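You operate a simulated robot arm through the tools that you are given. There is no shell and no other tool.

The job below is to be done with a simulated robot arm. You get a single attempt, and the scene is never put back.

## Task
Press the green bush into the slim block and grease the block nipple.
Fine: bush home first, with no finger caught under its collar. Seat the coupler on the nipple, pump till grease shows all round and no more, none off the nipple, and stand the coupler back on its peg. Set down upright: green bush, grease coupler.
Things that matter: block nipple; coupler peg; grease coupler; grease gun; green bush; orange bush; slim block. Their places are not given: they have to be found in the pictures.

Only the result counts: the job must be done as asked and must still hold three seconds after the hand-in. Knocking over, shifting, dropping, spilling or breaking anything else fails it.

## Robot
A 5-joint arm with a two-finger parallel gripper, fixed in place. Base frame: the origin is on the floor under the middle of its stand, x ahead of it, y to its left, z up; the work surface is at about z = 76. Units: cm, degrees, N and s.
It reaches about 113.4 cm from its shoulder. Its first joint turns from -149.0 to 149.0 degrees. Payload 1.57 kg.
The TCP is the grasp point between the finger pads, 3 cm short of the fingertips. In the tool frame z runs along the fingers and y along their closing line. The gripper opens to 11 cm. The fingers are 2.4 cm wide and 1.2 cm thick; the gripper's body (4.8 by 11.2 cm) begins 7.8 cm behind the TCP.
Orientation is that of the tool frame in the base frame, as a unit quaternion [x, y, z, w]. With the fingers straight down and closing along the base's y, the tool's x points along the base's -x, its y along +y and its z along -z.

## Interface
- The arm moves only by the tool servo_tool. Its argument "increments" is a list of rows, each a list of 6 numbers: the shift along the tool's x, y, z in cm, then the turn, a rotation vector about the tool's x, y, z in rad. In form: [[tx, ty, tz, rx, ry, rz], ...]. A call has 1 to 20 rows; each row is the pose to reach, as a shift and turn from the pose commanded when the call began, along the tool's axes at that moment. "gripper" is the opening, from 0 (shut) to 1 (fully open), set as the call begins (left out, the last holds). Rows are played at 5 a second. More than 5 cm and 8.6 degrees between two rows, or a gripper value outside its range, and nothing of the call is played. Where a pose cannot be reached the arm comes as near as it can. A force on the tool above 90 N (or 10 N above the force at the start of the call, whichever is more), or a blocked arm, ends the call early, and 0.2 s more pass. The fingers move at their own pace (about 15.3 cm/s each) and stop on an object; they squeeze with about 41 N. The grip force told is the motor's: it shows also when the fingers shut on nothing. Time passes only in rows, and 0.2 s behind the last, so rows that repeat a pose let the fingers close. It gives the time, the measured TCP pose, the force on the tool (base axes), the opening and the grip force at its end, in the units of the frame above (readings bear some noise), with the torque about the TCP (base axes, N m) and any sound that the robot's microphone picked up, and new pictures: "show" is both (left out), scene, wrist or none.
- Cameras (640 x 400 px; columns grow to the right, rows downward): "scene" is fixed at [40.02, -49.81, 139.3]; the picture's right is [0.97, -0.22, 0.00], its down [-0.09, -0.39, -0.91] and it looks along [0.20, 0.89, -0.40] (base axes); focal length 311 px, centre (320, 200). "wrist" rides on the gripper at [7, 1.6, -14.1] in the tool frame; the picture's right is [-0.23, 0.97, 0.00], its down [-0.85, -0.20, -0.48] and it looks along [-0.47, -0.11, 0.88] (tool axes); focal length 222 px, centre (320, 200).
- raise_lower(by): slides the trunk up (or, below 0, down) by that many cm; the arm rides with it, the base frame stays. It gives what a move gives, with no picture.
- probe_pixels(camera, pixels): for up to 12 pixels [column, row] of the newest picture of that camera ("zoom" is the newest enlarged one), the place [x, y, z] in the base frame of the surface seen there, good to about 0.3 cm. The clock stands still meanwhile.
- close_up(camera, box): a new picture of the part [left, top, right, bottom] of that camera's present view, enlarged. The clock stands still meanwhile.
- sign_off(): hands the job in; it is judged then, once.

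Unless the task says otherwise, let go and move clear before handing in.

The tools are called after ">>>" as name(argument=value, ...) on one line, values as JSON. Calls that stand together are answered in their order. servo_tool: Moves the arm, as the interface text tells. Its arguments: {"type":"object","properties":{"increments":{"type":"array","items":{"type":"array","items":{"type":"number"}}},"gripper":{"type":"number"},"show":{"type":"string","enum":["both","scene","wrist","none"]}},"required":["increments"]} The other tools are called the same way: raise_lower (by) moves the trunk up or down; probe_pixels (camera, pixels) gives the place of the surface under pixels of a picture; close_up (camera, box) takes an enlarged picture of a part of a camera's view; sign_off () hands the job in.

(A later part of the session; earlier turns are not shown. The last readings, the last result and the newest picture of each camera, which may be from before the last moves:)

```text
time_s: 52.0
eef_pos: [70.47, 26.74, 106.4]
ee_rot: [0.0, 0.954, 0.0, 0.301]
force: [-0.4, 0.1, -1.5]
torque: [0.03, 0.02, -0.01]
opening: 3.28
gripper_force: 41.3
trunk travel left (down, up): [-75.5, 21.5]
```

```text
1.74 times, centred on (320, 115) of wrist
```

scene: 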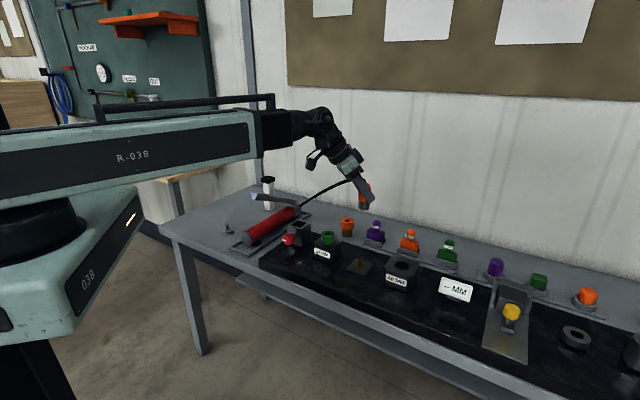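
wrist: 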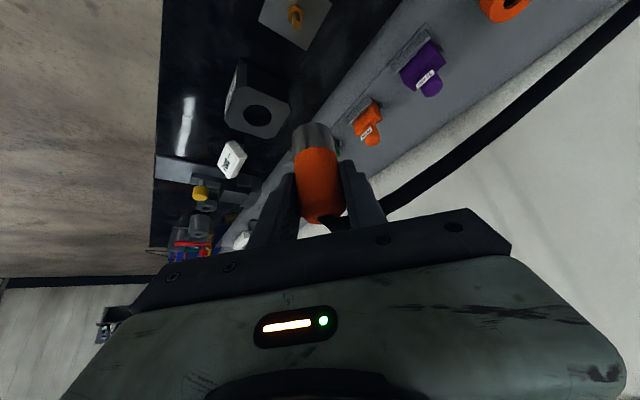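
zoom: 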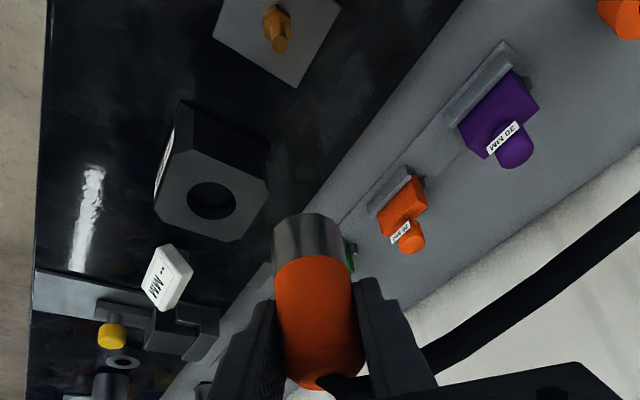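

The hose reaches the gun with slack force. I'll lower partway (coupler bottom ≈ z 88) and look at the alignment with the nipple.

>>> raise_lower(by=-13)

>>> servo_tool(increments=[[0, 0, 0, 0, 0, 0]])

>>> close_up(camera="scene", box=[335, 205, 385, 285])

>>> close_up(camera="wrist", box=[250, 30, 390, 220])

```text
time_s: 53.6
eef_pos: [70.42, 26.6, 93.45]
ee_rot: [0.0, 0.954, 0.0, 0.301]
force: [0.8, 0.5, -1.2]
torque: [-0.02, -0.02, 0.0]
opening: 3.28
gripper_force: 41.6
trunk travel left (down, up): [-62.5, 34.5]
```

```text
time_s: 54.0
eef_pos: [70.41, 26.76, 93.44]
ee_rot: [-0.001, 0.954, 0.001, 0.301]
force: [0.4, -0.3, -1.2]
torque: [0.03, 0.0, 0.0]
opening: 3.31
gripper_force: 41.5
trunk travel left (down, up): [-62.5, 34.5]
```

scene: 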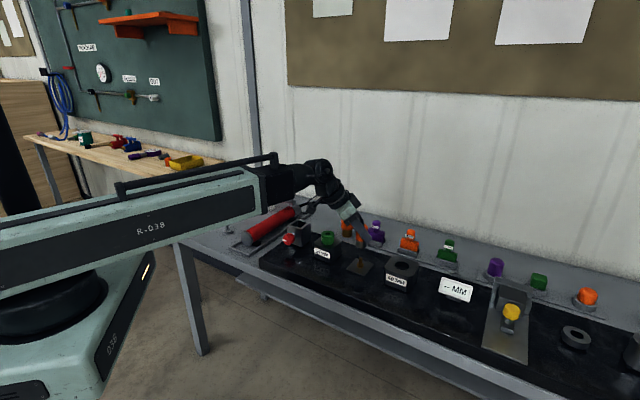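
wrist: 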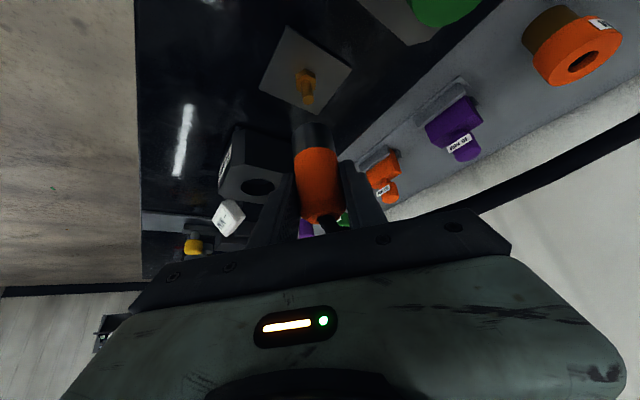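

```text
5.00 times, centred on (360, 245) of scene
```

zoom: 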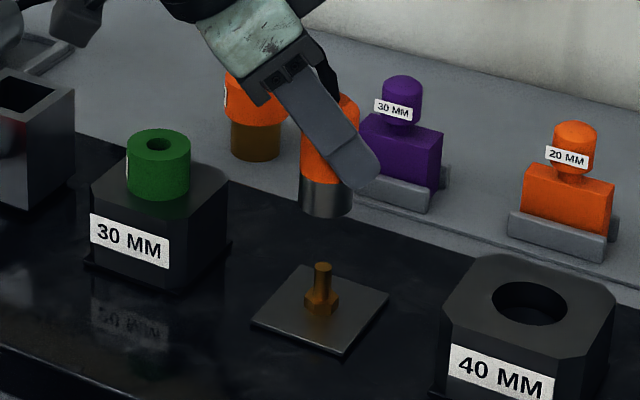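

```text
2.11 times, centred on (320, 125) of wrist
```

zoom: 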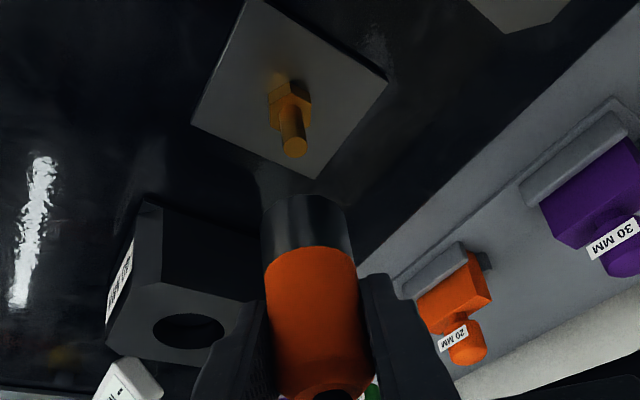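

Scene zoom puts coupler bottom centre at ~326.5 and nipple top at 322, which after perspective is nearly aligned; the wrist view suggests small offsets (~0.1–0.2 cm). I'll zoom further to measure.

>>> close_up(camera="scene", box=[345, 230, 377, 270])

>>> close_up(camera="wrist", box=[285, 70, 345, 150])

>>> probe_pixels(camera="zoom", pixels=[[259, 205], [259, 190], [262, 210], [250, 160], [245, 120], [230, 40], [150, 100], [300, 330], [320, 330], [340, 330], [300, 380], [320, 300]])

```text
10.00 times, centred on (361, 250) of scene
```

zoom: 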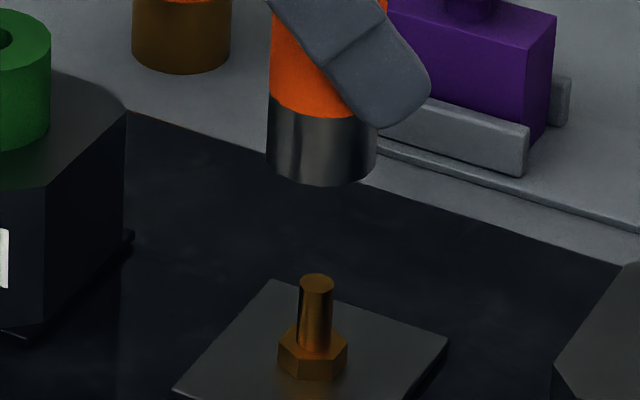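

```text
5.00 times, centred on (315, 110) of wrist
```

zoom: 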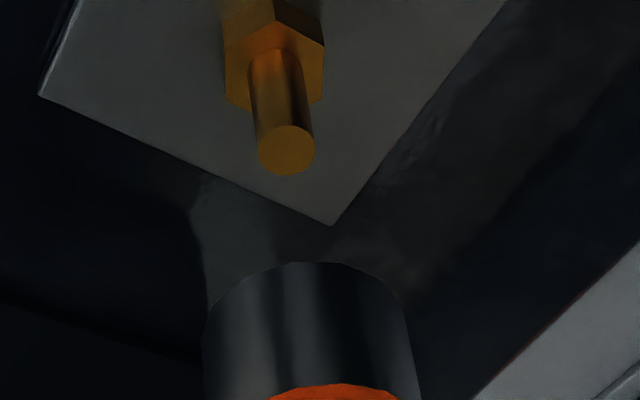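

```text
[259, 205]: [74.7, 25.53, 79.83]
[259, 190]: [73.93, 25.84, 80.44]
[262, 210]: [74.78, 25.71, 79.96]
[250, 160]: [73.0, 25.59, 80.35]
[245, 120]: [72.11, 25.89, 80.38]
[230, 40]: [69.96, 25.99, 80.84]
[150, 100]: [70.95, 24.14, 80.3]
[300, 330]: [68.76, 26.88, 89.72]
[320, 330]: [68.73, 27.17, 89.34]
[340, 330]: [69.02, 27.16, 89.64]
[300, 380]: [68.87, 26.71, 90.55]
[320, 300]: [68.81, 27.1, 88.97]
```

Combining both views, the nipple is about (+0.1,+0.11) cm from the coupler's axis. I'll correct and lower until the coupler's mouth is just above the nipple tip.

>>> servo_tool(increments=[[-0.082, 0.11, 0.057, 0, 0, 0], [-0.082, 0.11, 0.057, 0, 0, 0]], show="none")

>>> raise_lower(by=-3.8)

>>> servo_tool(increments=[[0, 0, 0, 0, 0, 0]])

>>> close_up(camera="scene", box=[345, 240, 377, 280])

>>> close_up(camera="wrist", box=[285, 90, 345, 160])

```text
time_s: 54.6
eef_pos: [70.43, 26.75, 93.37]
ee_rot: [0.0, 0.954, 0.0, 0.3]
force: [-0.3, 0.0, -1.5]
torque: [-0.01, -0.01, -0.04]
opening: 3.3
gripper_force: 40.8
trunk travel left (down, up): [-62.5, 34.5]
```

```text
time_s: 55.4
eef_pos: [70.66, 26.74, 89.68]
ee_rot: [0.0, 0.954, 0.0, 0.301]
force: [1.1, -0.3, -1.1]
torque: [-0.03, -0.02, 0.0]
opening: 3.29
gripper_force: 40.9
trunk travel left (down, up): [-58.7, 38.3]
```

```text
time_s: 55.8
eef_pos: [70.52, 26.71, 89.66]
ee_rot: [0.0, 0.954, 0.0, 0.3]
force: [0.0, -0.2, -0.6]
torque: [-0.03, -0.02, -0.04]
opening: 3.27
gripper_force: 41.0
trunk travel left (down, up): [-58.7, 38.3]
```

scene: 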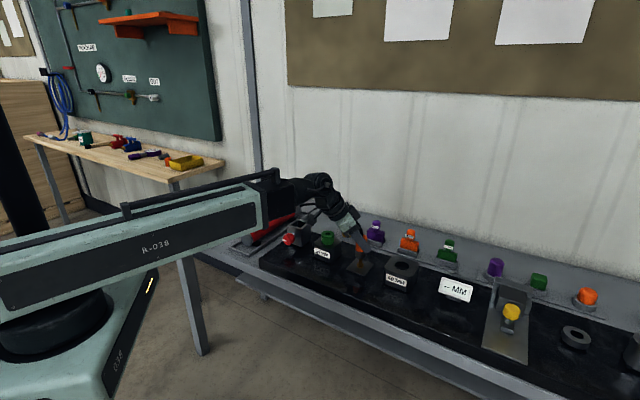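
wrist: 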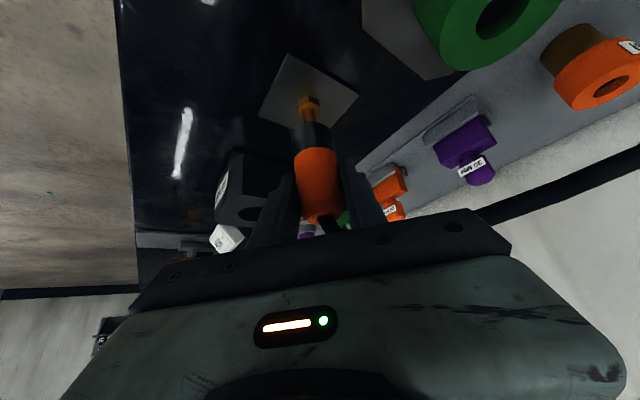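

```text
10.00 times, centred on (361, 260) of scene
```

zoom: 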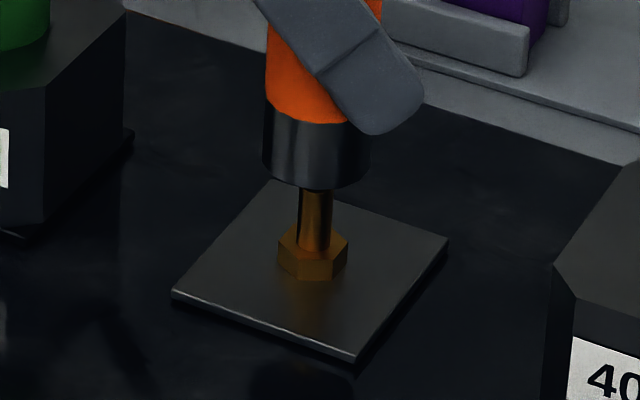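

```text
5.71 times, centred on (315, 125) of wrist
```

zoom: 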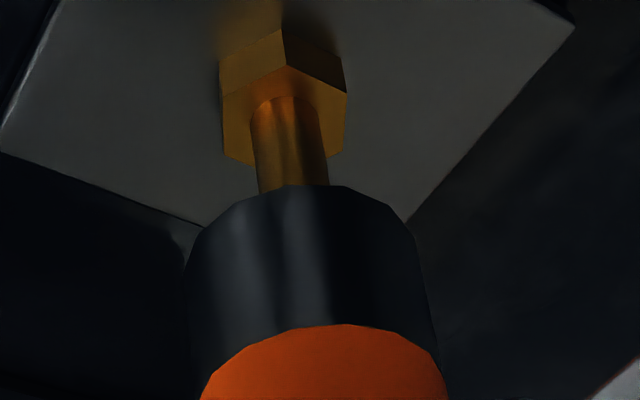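

Both views show the stem lined up with the coupler's axis (scene 315.5 vs ~316.5, wrist axis 304.4 vs 304.5). I'll nudge 0.04 cm in +x and lower onto the nipple in small steps with force checks.

>>> servo_tool(increments=[[-0.033, 0, 0.023, 0, 0, 0], [-0.033, 0, 0.023, 0, 0, 0]], show="none")

>>> raise_lower(by=-0.9)

>>> raise_lower(by=-0.4)

```text
time_s: 56.4
eef_pos: [70.5, 26.75, 89.61]
ee_rot: [0.0, 0.954, -0.001, 0.301]
force: [-0.4, 0.5, -1.0]
torque: [0.01, 0.02, -0.02]
opening: 3.28
gripper_force: 41.0
trunk travel left (down, up): [-58.7, 38.3]
```

```text
time_s: 57.0
eef_pos: [70.51, 26.81, 88.66]
ee_rot: [0.001, 0.954, 0.0, 0.301]
force: [0.6, -0.8, -1.1]
torque: [0.0, -0.01, 0.01]
opening: 3.3
gripper_force: 41.2
trunk travel left (down, up): [-57.8, 39.2]
```

```text
time_s: 57.5
eef_pos: [70.59, 26.8, 88.36]
ee_rot: [-0.001, 0.954, 0.001, 0.301]
force: [-0.2, -0.2, -0.6]
torque: [-0.02, 0.02, 0.0]
opening: 3.27
gripper_force: 41.1
trunk travel left (down, up): [-57.4, 39.6]
```

No force with the mouth already below the nipple's tip, so it has entered. I'll continue down.

>>> raise_lower(by=-0.6)

>>> raise_lower(by=-0.5)

>>> servo_tool(increments=[[0, 0, 0, 0, 0, 0]])

>>> close_up(camera="scene", box=[345, 240, 377, 280])

>>> close_up(camera="wrist", box=[285, 90, 345, 160])

```text
time_s: 58.1
eef_pos: [70.54, 26.73, 87.69]
ee_rot: [-0.001, 0.953, 0.001, 0.301]
force: [0.2, -0.5, -1.7]
torque: [0.01, 0.0, 0.03]
opening: 3.29
gripper_force: 40.8
trunk travel left (down, up): [-56.8, 40.2]
```

```text
time_s: 58.6
eef_pos: [70.49, 26.82, 87.2]
ee_rot: [0.0, 0.953, 0.0, 0.302]
force: [0.2, -0.5, -1.3]
torque: [0.02, 0.01, -0.02]
opening: 3.27
gripper_force: 41.0
trunk travel left (down, up): [-56.3, 40.7]
```

```text
time_s: 59.0
eef_pos: [70.49, 26.79, 87.3]
ee_rot: [0.0, 0.954, 0.0, 0.3]
force: [-0.3, -0.1, -1.1]
torque: [0.01, -0.03, -0.03]
opening: 3.3
gripper_force: 41.3
trunk travel left (down, up): [-56.3, 40.7]
```

scene: 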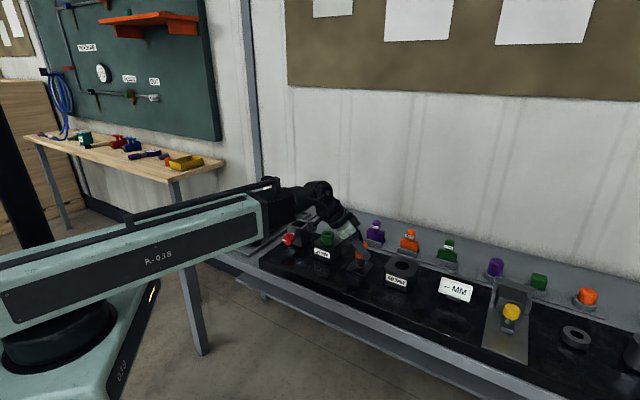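
wrist: 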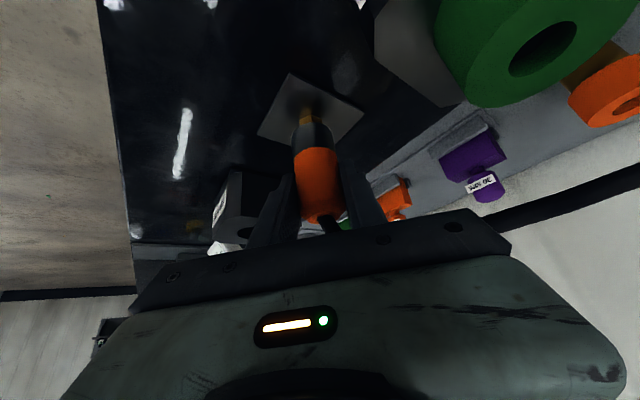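

```text
10.00 times, centred on (361, 260) of scene
```

zoom: 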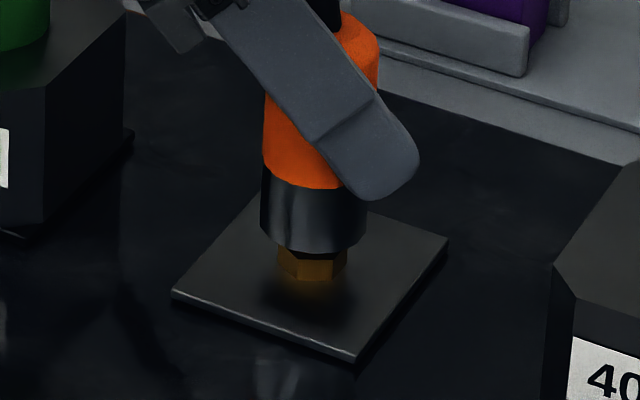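

```text
5.71 times, centred on (315, 125) of wrist
```

zoom: 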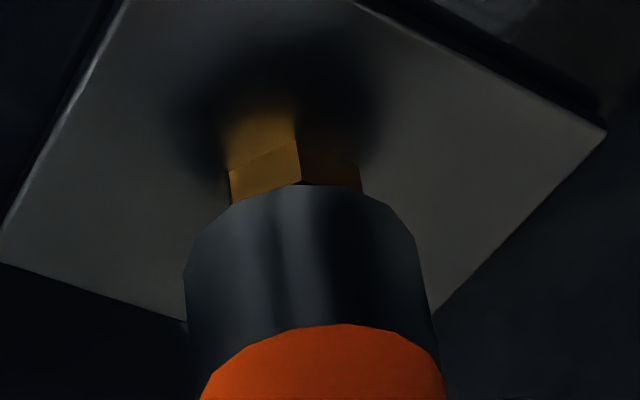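

The coupler is almost down on the hex (scene zoom (312,250)). I'll lower the last bit in small steps.

>>> raise_lower(by=-0.3)

>>> raise_lower(by=-0.2)

```text
time_s: 59.5
eef_pos: [70.75, 26.89, 86.82]
ee_rot: [0.0, 0.954, 0.0, 0.301]
force: [-0.4, 1.0, -0.6]
torque: [-0.02, 0.0, 0.01]
opening: 3.25
gripper_force: 40.8
trunk travel left (down, up): [-56.0, 41.0]
```

```text
time_s: 60.0
eef_pos: [70.56, 26.7, 86.81]
ee_rot: [0.001, 0.954, 0.0, 0.301]
force: [0.8, 0.5, -1.5]
torque: [0.02, 0.0, -0.03]
opening: 3.29
gripper_force: 41.2
trunk travel left (down, up): [-55.8, 41.2]
```

>>> raise_lower(by=-0.2)

>>> raise_lower(by=-0.2)

>>> servo_tool(increments=[[0, 0, 0, 0, 0, 0]])

>>> close_up(camera="scene", box=[345, 240, 377, 280])

```text
time_s: 60.6
eef_pos: [70.54, 26.91, 86.54]
ee_rot: [0.0, 0.954, 0.0, 0.301]
force: [0.1, 0.5, -1.2]
torque: [0.01, 0.02, 0.0]
opening: 3.31
gripper_force: 40.6
trunk travel left (down, up): [-55.6, 41.4]
```

```text
time_s: 61.1
eef_pos: [70.51, 26.79, 86.52]
ee_rot: [0.0, 0.953, 0.0, 0.302]
force: [3.3, 1.7, 15.2]
torque: [0.05, -0.04, 0.02]
opening: 3.27
gripper_force: 40.8
trunk travel left (down, up): [-55.4, 41.6]
```

```text
time_s: 61.5
eef_pos: [70.49, 26.88, 86.44]
ee_rot: [0.0, 0.953, 0.0, 0.303]
force: [7.2, 2.5, 20.4]
torque: [0.07, -0.27, 0.0]
opening: 3.27
gripper_force: 40.3
trunk travel left (down, up): [-55.4, 41.6]
```

scene: 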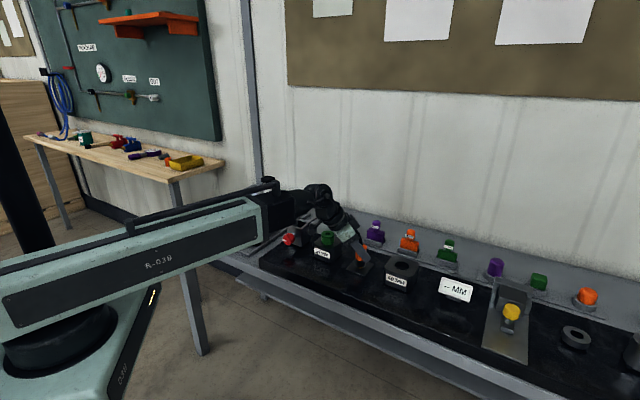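
wrist: 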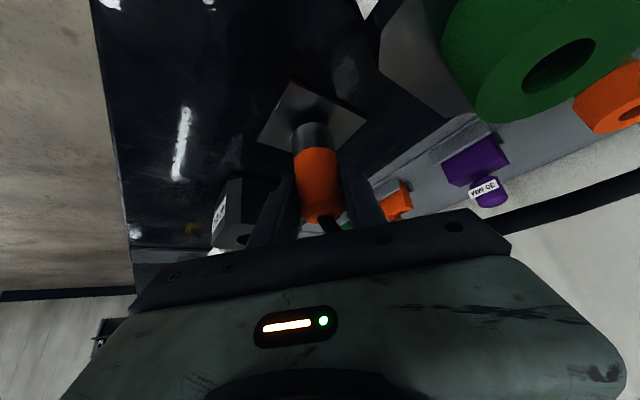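

```text
10.00 times, centred on (361, 260) of scene
```

zoom: 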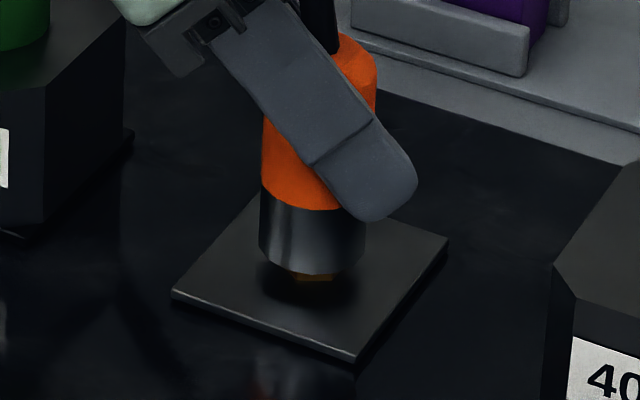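

Contact: about 20 N with the coupler resting on the hex. I'll press a little more to make sure it's fully seated.

>>> raise_lower(by=-0.15)

>>> servo_tool(increments=[[0, 0, 0, 0, 0, 0]])

>>> close_up(camera="wrist", box=[285, 90, 345, 160])

>>> close_up(camera="scene", box=[345, 240, 377, 280])

```text
time_s: 62.0
eef_pos: [70.53, 26.76, 86.36]
ee_rot: [-0.001, 0.953, 0.001, 0.303]
force: [7.1, 3.4, 34.2]
torque: [0.11, -0.23, -0.01]
opening: 3.27
gripper_force: 41.2
trunk travel left (down, up): [-55.2, 41.8]
```

```text
time_s: 62.4
eef_pos: [70.54, 26.78, 86.37]
ee_rot: [-0.001, 0.953, 0.001, 0.303]
force: [9.3, 2.9, 35.2]
torque: [0.08, -0.21, 0.0]
opening: 3.29
gripper_force: 41.2
trunk travel left (down, up): [-55.2, 41.8]
```

scene: 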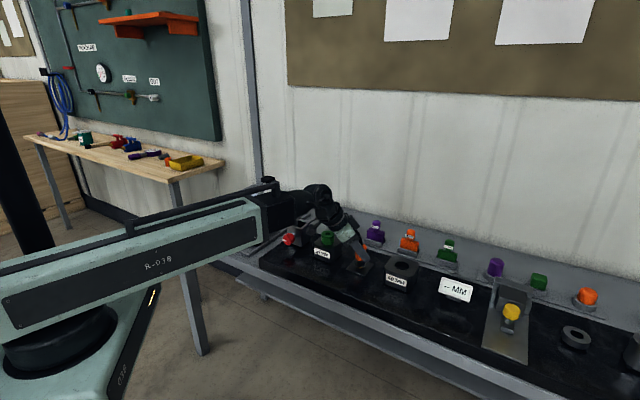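
wrist: 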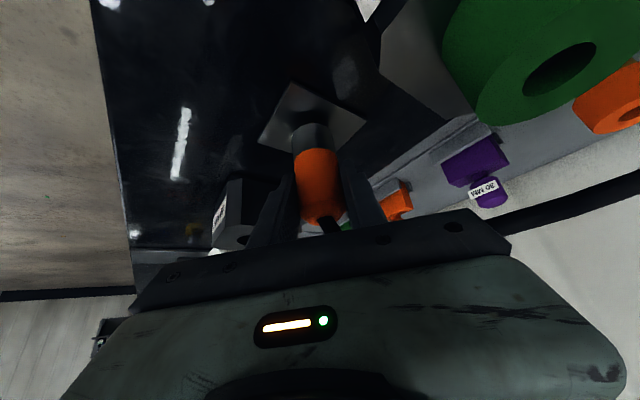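

```text
5.71 times, centred on (315, 125) of wrist
```

zoom: 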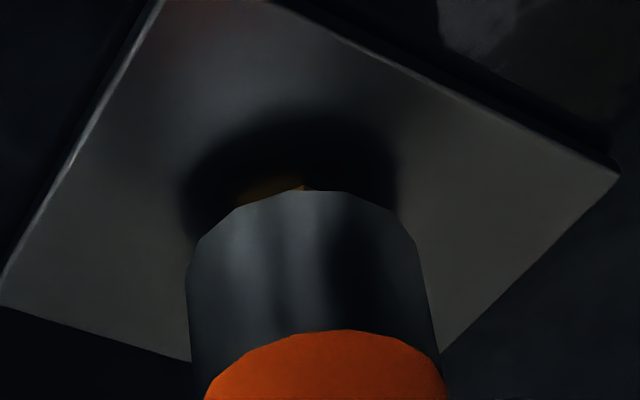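

```text
10.00 times, centred on (361, 260) of scene
```

zoom: 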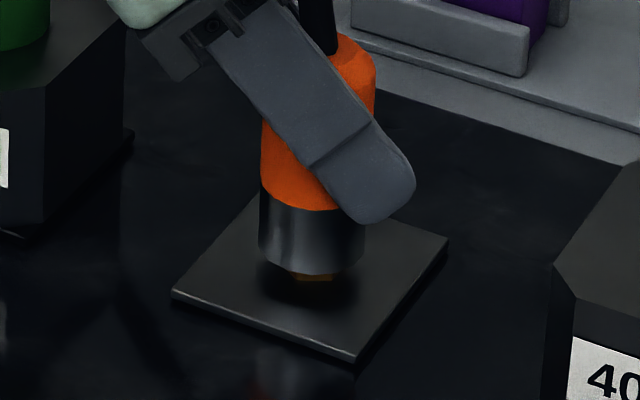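

The coupler is seated against its stop (35 N, no further travel). I'll ease the press and open the fingers slightly.

>>> raise_lower(by=0.2)

>>> servo_tool(increments=[[0, 0, 0, 0, 0, 0], [0, 0, 0, 0, 0, 0], [0, 0, 0, 0, 0, 0]], gripper=0.4)

>>> close_up(camera="wrist", box=[250, 80, 390, 220])

>>> close_up(camera="scene", box=[335, 225, 385, 280])

```text
time_s: 62.9
eef_pos: [70.39, 26.76, 86.38]
ee_rot: [0.001, 0.954, 0.0, 0.3]
force: [-1.7, 4.2, 9.7]
torque: [0.17, 0.17, -0.04]
opening: 3.29
gripper_force: 41.0
trunk travel left (down, up): [-55.4, 41.6]
```

```text
time_s: 63.7
eef_pos: [70.51, 26.81, 86.37]
ee_rot: [0.001, 0.954, 0.0, 0.301]
force: [-1.1, -0.5, -0.4]
torque: [0.01, -0.01, -0.02]
opening: 4.4
gripper_force: 0.0
trunk travel left (down, up): [-55.4, 41.6]
```

scene: 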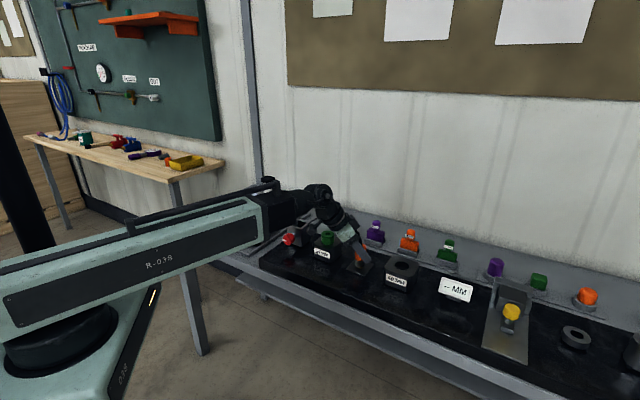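
wrist: 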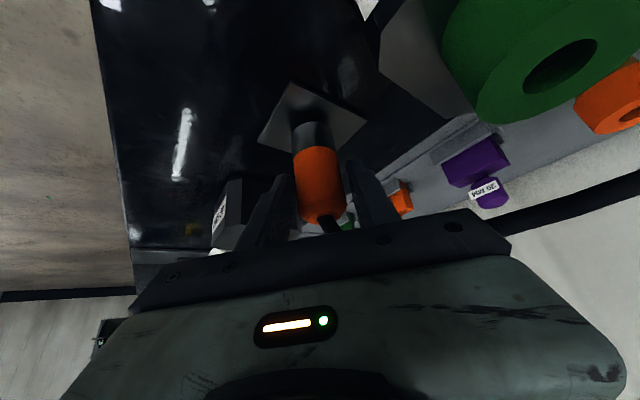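

```text
2.86 times, centred on (320, 150) of wrist
```

zoom: 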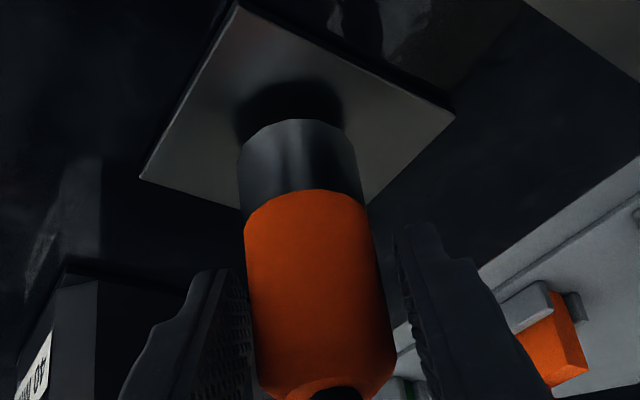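

```text
7.27 times, centred on (360, 252) of scene
```

zoom: 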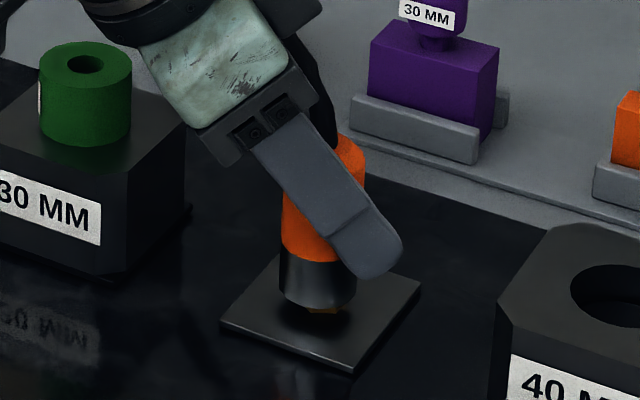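

The coupler stands upright on the nipple with the fingers open. I'll open a touch more and back away along −x slowly.

>>> servo_tool(increments=[[0, 0, 0, 0, 0, 0], [0.82, 0, -0.574, 0, 0, 0], [1.64, 0, -1.148, 0, 0, 0], [2.457, 0, -1.72, 0, 0, 0], [3.276, 0, -2.296, 0, 0, 0], [4.095, 0, -2.87, 0, 0, 0], [4.914, 0, -3.444, 0, 0, 0]], gripper=0.45)

>>> close_up(camera="scene", box=[320, 205, 400, 285])

```text
time_s: 65.3
eef_pos: [64.61, 26.81, 86.33]
ee_rot: [0.0, 0.954, 0.001, 0.301]
force: [-0.4, -0.4, 0.9]
torque: [0.02, 0.01, 0.02]
opening: 4.95
gripper_force: 0.0
trunk travel left (down, up): [-55.4, 41.6]
```

scene: 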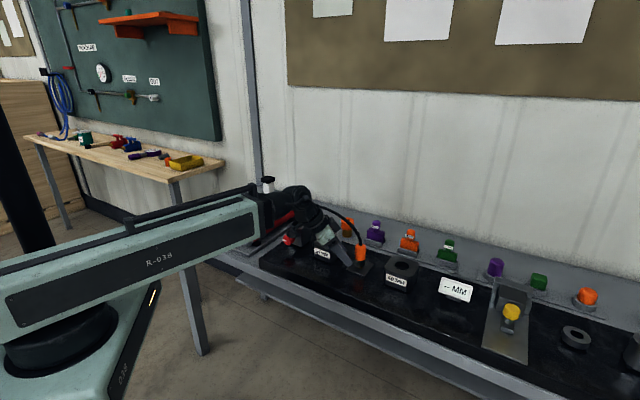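
wrist: 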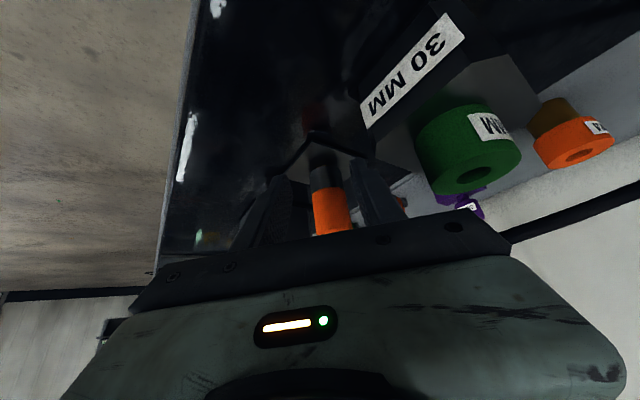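

```text
5.00 times, centred on (360, 245) of scene
```

zoom: 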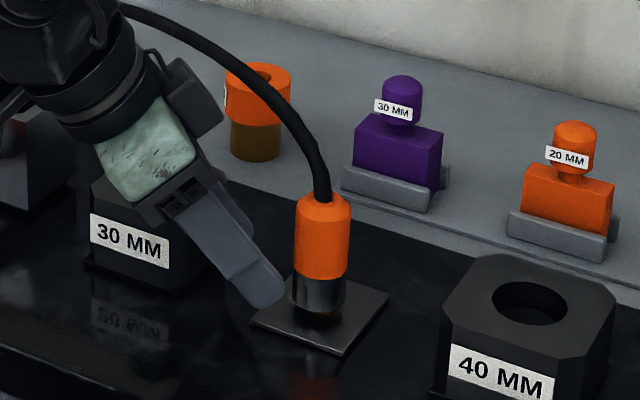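

The coupler stands by itself on the nipple, hose arcing freely to the gun. Now I'll raise straight up, clear of everything.

>>> raise_lower(by=24)

>>> servo_tool(increments=[[0, 0, 0, 0, 0, 0]])

>>> close_up(camera="scene", box=[240, 160, 400, 290])

>>> close_up(camera="scene", box=[345, 235, 377, 275])

```text
time_s: 67.8
eef_pos: [64.65, 26.79, 110.39]
ee_rot: [-0.001, 0.954, 0.0, 0.301]
force: [0.5, -0.4, -0.4]
torque: [-0.02, 0.0, -0.04]
opening: 4.94
gripper_force: 0.1
trunk travel left (down, up): [-79.4, 17.6]
```

```text
time_s: 68.2
eef_pos: [64.58, 26.76, 110.45]
ee_rot: [0.0, 0.953, 0.0, 0.302]
force: [-0.3, 0.3, 0.2]
torque: [0.02, 0.04, 0.03]
opening: 4.95
gripper_force: 0.0
trunk travel left (down, up): [-79.4, 17.6]
```

scene: 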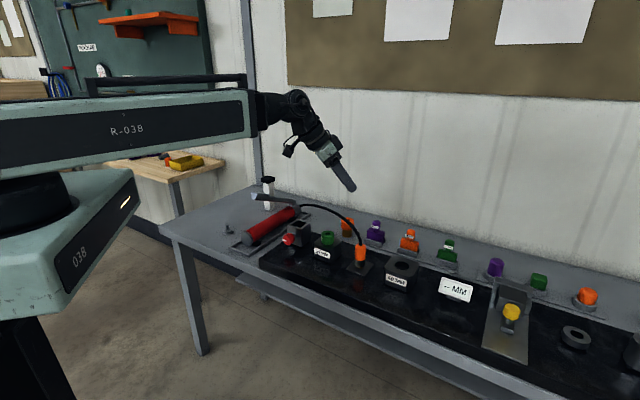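
wrist: 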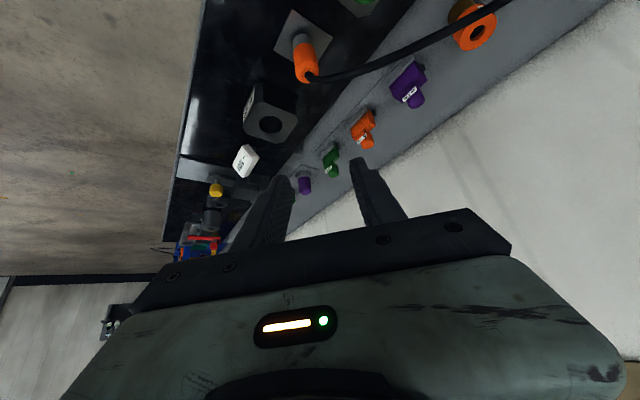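

```text
3.08 times, centred on (320, 225) of scene
```

zoom: 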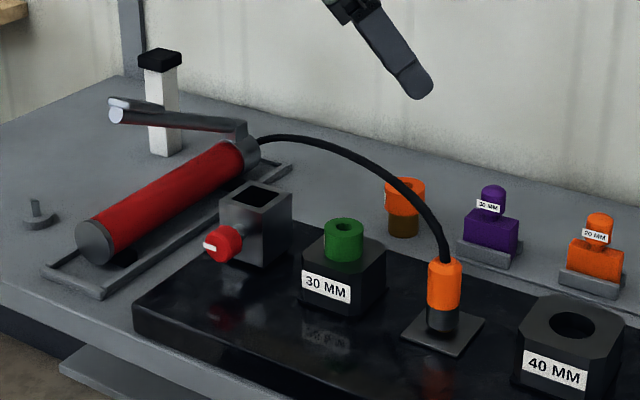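

```text
10.00 times, centred on (361, 255) of scene
```

zoom: 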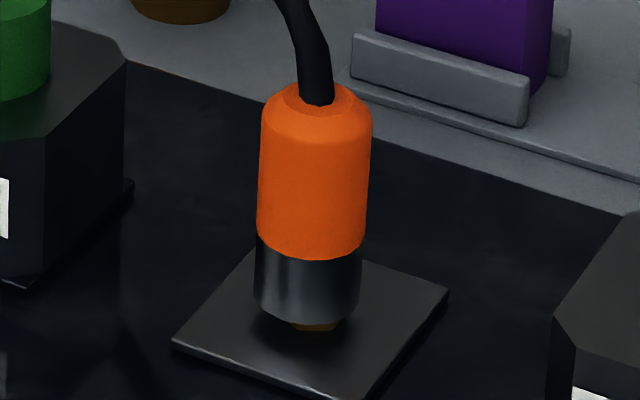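

The coupler is clean and seated on the nipple. Next I'll bring the tool back to vertical with fingers closed, ready to look at and press the gun's lever.

>>> servo_tool(increments=[[0, 0, 0, 0, 0.13, 0], [0, 0, 0, 0, 0.26, 0], [0, 0, 0, 0, 0.39, 0], [0, 0, 0, 0, 0.52, 0], [0, 0, 0, 0, 0.611, 0], [0, 0, 0, 0, 0.611, 0]], gripper=0, show="none")

>>> probe_pixels(camera="scene", pixels=[[255, 196], [258, 198], [262, 194], [268, 195], [272, 198], [276, 199], [282, 200], [290, 201], [297, 203], [298, 198], [265, 198], [270, 201]])

>>> close_up(camera="scene", box=[240, 175, 320, 235])

```text
time_s: 69.6
eef_pos: [64.83, 26.77, 106.12]
ee_rot: [0.0, 1.0, 0.001, -0.001]
force: [-0.2, 0.3, -0.2]
torque: [0.03, 0.02, -0.01]
opening: 0.0
gripper_force: 20.6
out of reach, approached as far as the arm can: row 1, 2, 3, 4, 5, 6
trunk travel left (down, up): [-79.4, 17.6]
```

```text
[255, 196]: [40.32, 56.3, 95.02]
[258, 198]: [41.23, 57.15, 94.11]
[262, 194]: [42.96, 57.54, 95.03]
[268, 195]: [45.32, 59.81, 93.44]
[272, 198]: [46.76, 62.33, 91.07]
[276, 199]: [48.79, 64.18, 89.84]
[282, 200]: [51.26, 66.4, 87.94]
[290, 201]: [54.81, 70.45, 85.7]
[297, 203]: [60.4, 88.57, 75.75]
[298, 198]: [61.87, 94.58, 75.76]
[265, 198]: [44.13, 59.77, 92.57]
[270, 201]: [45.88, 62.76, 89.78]
```

```text
6.67 times, centred on (280, 205) of scene
```

zoom: 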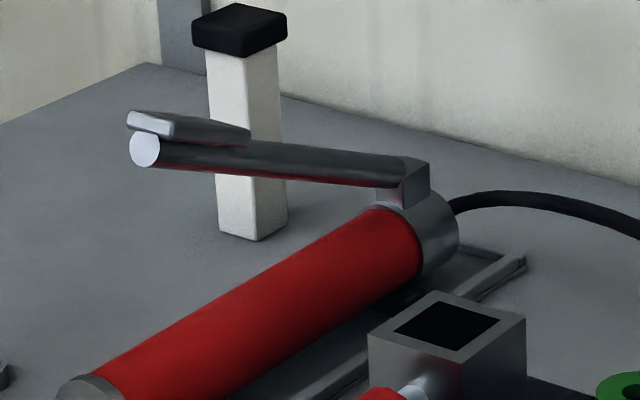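

The lever runs from its pivot ≈(55,70.5,86) up to a flat pad near (43,58,95). I'll go above it with closed fingers and look down with the wrist camera.

>>> servo_tool(increments=[[1.9, 2.65, 0, 0, 0, 0], [3.8, 5.3, 0, 0, 0, 0], [5.7, 7.95, 0, 0, 0, 0], [7.6, 10.6, 0, 0, 0, 0], [9.5, 13.25, 0, 0, 0, 0], [11.4, 15.9, 0, 0, 0, 0], [13.3, 18.55, 0, 0, 0, 0], [15.2, 21.2, 0, 0, 0, 0], [17.1, 23.85, 0, 0, 0, 0], [19, 26.5, 0, 0, 0, 0], [20.9, 29.15, 0, 0, 0, 0], [21.5, 31.2, 0, 0, 0, 0], [21.5, 31.2, 0, 0, 0, 0]])

>>> close_up(camera="wrist", box=[240, 60, 420, 220])

```text
time_s: 72.4
eef_pos: [43.03, 58.01, 106.08]
ee_rot: [-0.001, 1.0, 0.001, -0.001]
force: [0.1, 0.2, 0.0]
torque: [0.02, 0.01, -0.01]
opening: 0.0
gripper_force: 21.6
trunk travel left (down, up): [-79.4, 17.6]
```

scene: 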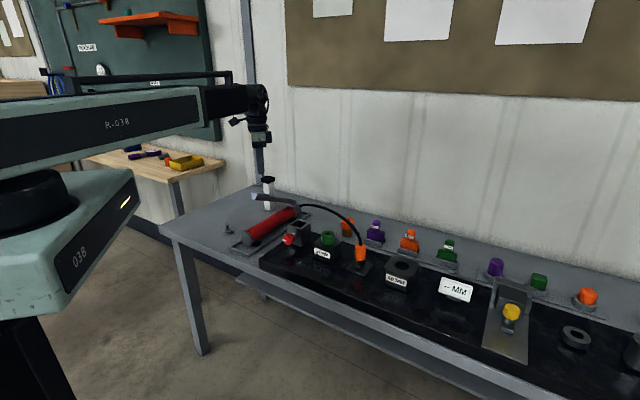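
wrist: 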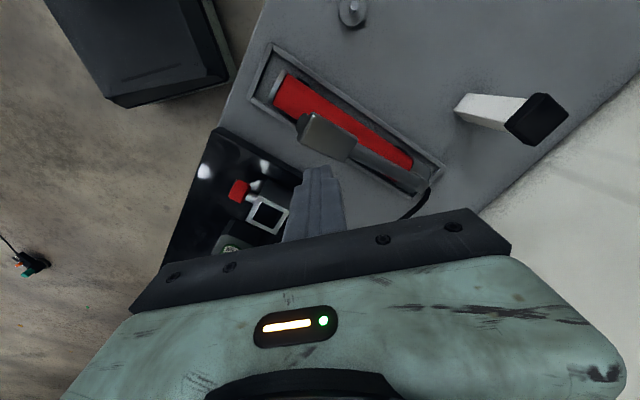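

```text
2.50 times, centred on (330, 140) of wrist
```

zoom: 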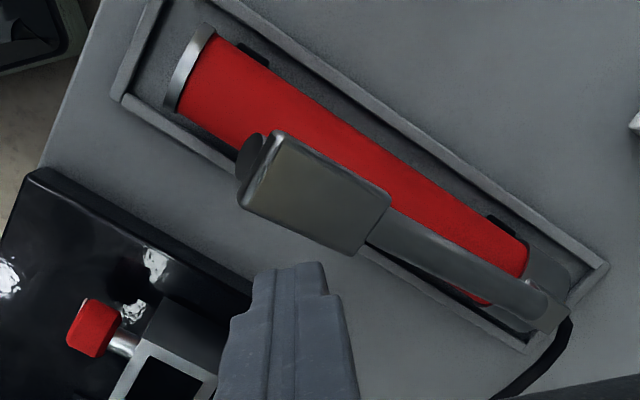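

The lever pad is the grey rectangle centred at wrist ≈(328,139). I'll probe its surface.

>>> probe_pixels(camera="zoom", pixels=[[315, 197], [280, 145], [375, 195], [350, 245], [255, 205], [315, 165], [300, 220], [340, 210], [270, 180], [420, 240], [480, 275], [530, 300]])

```text
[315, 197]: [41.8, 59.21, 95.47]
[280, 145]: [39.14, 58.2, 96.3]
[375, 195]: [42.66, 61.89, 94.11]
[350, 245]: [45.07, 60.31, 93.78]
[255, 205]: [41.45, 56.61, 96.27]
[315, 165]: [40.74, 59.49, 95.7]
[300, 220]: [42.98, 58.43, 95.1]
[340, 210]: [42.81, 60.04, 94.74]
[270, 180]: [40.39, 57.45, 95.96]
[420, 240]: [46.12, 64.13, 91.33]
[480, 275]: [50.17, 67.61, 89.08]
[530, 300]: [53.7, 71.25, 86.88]
```

The pad centre is (41.8,59.2,95.4). I'll position the closed fingertips over it and lower to just above contact.

>>> servo_tool(increments=[[1.5, 1.0, 0, 0, 0, 0], [1.5, 1.0, 0, 0, 0, 0]], show="none")

>>> raise_lower(by=-6.8)

>>> servo_tool(increments=[[0, 0, 0, 0, 0, 0]])

>>> close_up(camera="scene", box=[230, 165, 310, 235])

>>> close_up(camera="wrist", box=[250, 80, 400, 220])

```text
time_s: 73.0
eef_pos: [41.55, 58.99, 105.98]
ee_rot: [0.0, 1.0, 0.0, 0.0]
force: [-0.5, -1.1, 0.7]
torque: [0.03, -0.02, -0.01]
opening: 0.01
gripper_force: 21.0
trunk travel left (down, up): [-79.4, 17.6]
```

```text
time_s: 74.1
eef_pos: [41.59, 59.01, 99.29]
ee_rot: [0.0, 1.0, 0.0, 0.0]
force: [0.9, -1.4, -0.5]
torque: [0.03, 0.03, 0.01]
opening: 0.0
gripper_force: 20.8
trunk travel left (down, up): [-72.6, 24.4]
```

```text
time_s: 74.5
eef_pos: [41.64, 58.95, 99.3]
ee_rot: [0.0, 1.0, 0.0, -0.001]
force: [0.3, -1.0, 0.3]
torque: [0.0, 0.02, -0.04]
opening: 0.03
gripper_force: 21.1
trunk travel left (down, up): [-72.6, 24.4]
```

scene: 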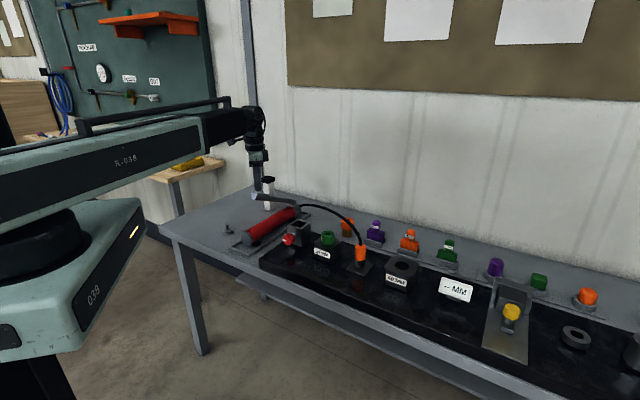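
wrist: 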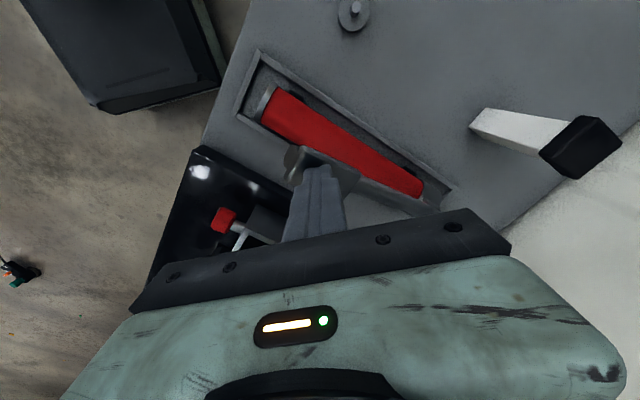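

```text
5.71 times, centred on (270, 200) of scene
```

zoom: 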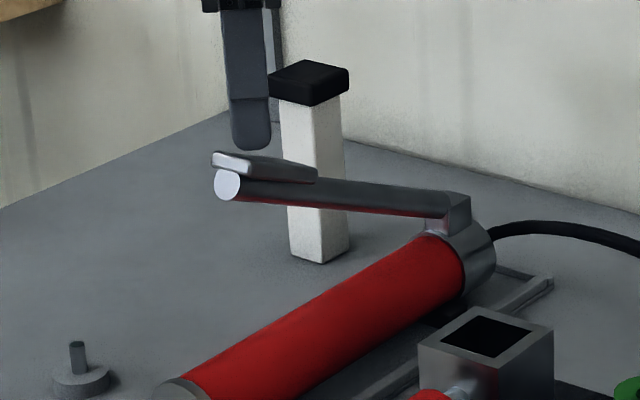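

```text
2.86 times, centred on (325, 150) of wrist
```

zoom: 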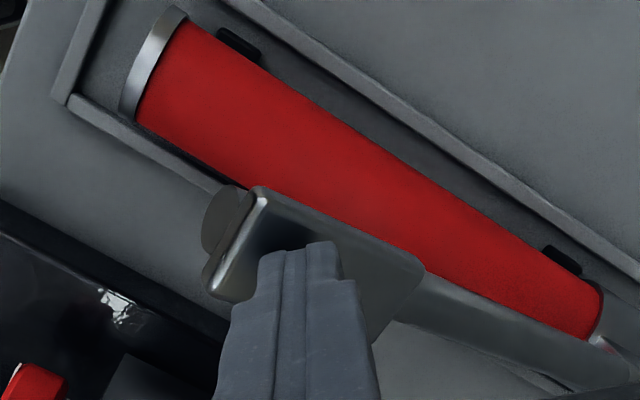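

The fingertips hover over the pad. I'll lower to touch and feel the lever's resistance.

>>> raise_lower(by=-0.8)

>>> raise_lower(by=-0.5)

```text
time_s: 75.0
eef_pos: [41.57, 58.84, 98.59]
ee_rot: [0.0, 1.0, 0.0, 0.0]
force: [0.6, 1.2, 2.7]
torque: [0.0, 0.01, -0.01]
opening: 0.01
gripper_force: 21.2
trunk travel left (down, up): [-71.8, 25.2]
```

```text
time_s: 75.6
eef_pos: [41.53, 58.87, 97.99]
ee_rot: [0.0, 1.0, -0.001, 0.0]
force: [-0.7, 0.6, 2.7]
torque: [-0.02, 0.02, -0.01]
opening: 0.0
gripper_force: 21.1
trunk travel left (down, up): [-71.3, 25.7]
```

The lever moves with only ~2.7 N. I'll press 2 cm more and look at both lever and nipple.

>>> raise_lower(by=-2)

>>> servo_tool(increments=[[0, 0, 0, 0, 0, 0]])

>>> close_up(camera="scene", box=[230, 165, 310, 235])

>>> close_up(camera="scene", box=[345, 240, 377, 280])

```text
time_s: 76.3
eef_pos: [41.62, 58.95, 95.98]
ee_rot: [-0.001, 1.0, 0.001, 0.0]
force: [0.0, 0.1, 2.7]
torque: [-0.01, 0.02, 0.02]
opening: 0.01
gripper_force: 21.1
trunk travel left (down, up): [-69.3, 27.7]
```

```text
time_s: 76.7
eef_pos: [41.61, 58.95, 95.92]
ee_rot: [0.0, 1.0, -0.001, 0.0]
force: [1.3, 1.0, 1.5]
torque: [0.02, -0.03, 0.02]
opening: 0.01
gripper_force: 21.9
trunk travel left (down, up): [-69.3, 27.7]
```

scene: 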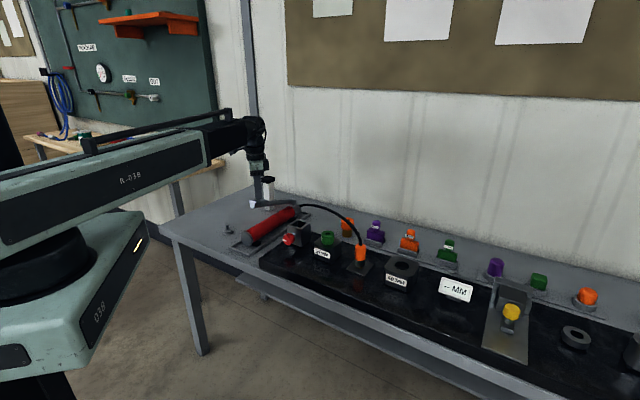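
wrist: 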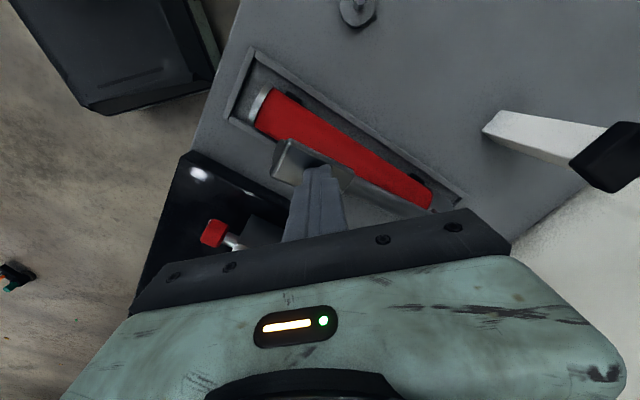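

```text
5.71 times, centred on (270, 200) of scene
```

zoom: 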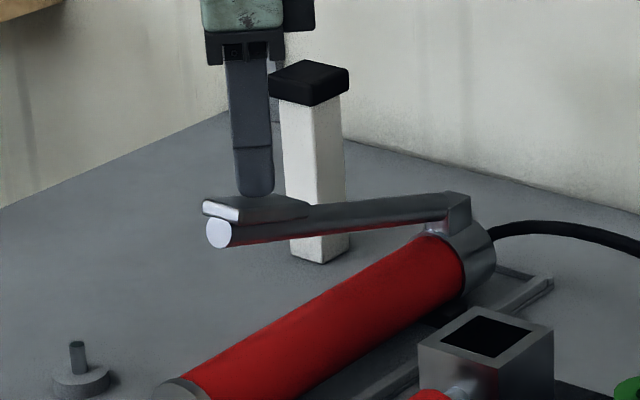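

```text
10.00 times, centred on (361, 260) of scene
```

zoom: 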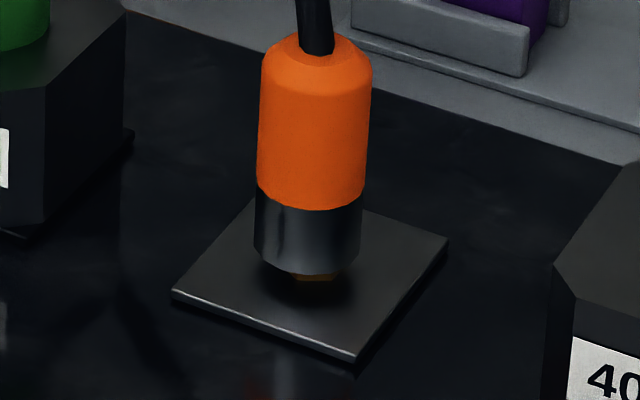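

The lever has come down with the fingers, and no grease is visible yet at scene zoom (312,278). I'll continue the stroke.

>>> raise_lower(by=-1.5)

>>> close_up(camera="scene", box=[345, 240, 377, 280])

>>> raise_lower(by=-1)

>>> close_up(camera="scene", box=[345, 240, 377, 280])

>>> close_up(camera="scene", box=[230, 165, 310, 235])

```text
time_s: 77.3
eef_pos: [41.54, 58.88, 94.35]
ee_rot: [0.0, 1.0, 0.0, 0.0]
force: [-1.0, 0.7, 4.1]
torque: [-0.04, 0.1, 0.02]
opening: 0.0
gripper_force: 21.1
trunk travel left (down, up): [-67.8, 29.2]
```

```text
10.00 times, centred on (361, 260) of scene
```

zoom: 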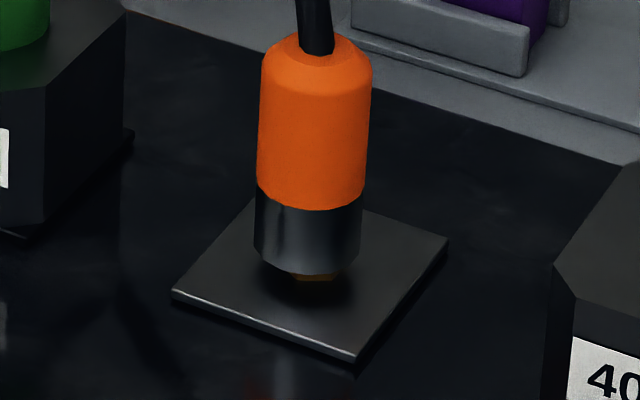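

```text
time_s: 77.9
eef_pos: [41.64, 58.92, 93.48]
ee_rot: [0.0, 1.0, 0.0, 0.0]
force: [-2.3, -1.6, 3.8]
torque: [-0.05, 0.09, 0.01]
opening: 0.01
gripper_force: 21.2
trunk travel left (down, up): [-66.8, 30.2]
```

```text
10.00 times, centred on (361, 260) of scene
```

zoom: 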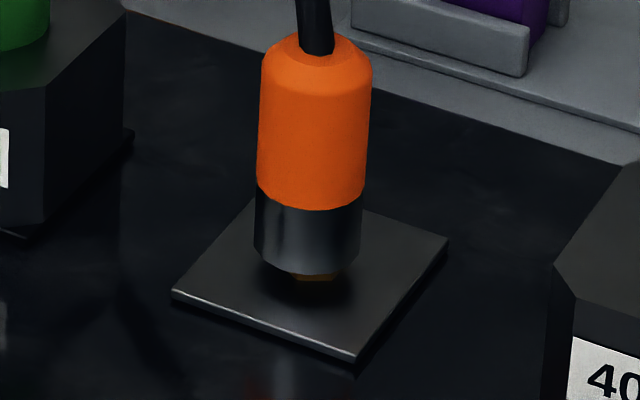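

```text
5.71 times, centred on (270, 200) of scene
```

zoom: 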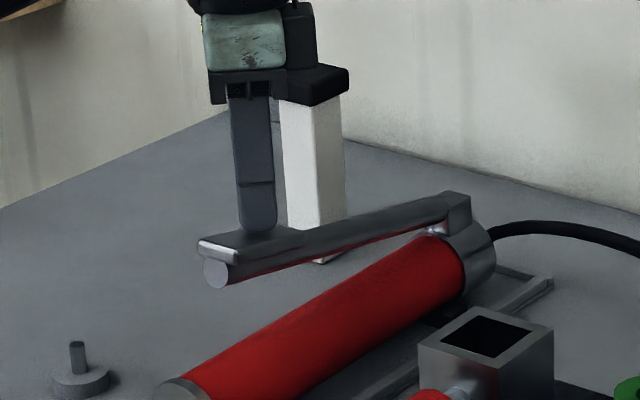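

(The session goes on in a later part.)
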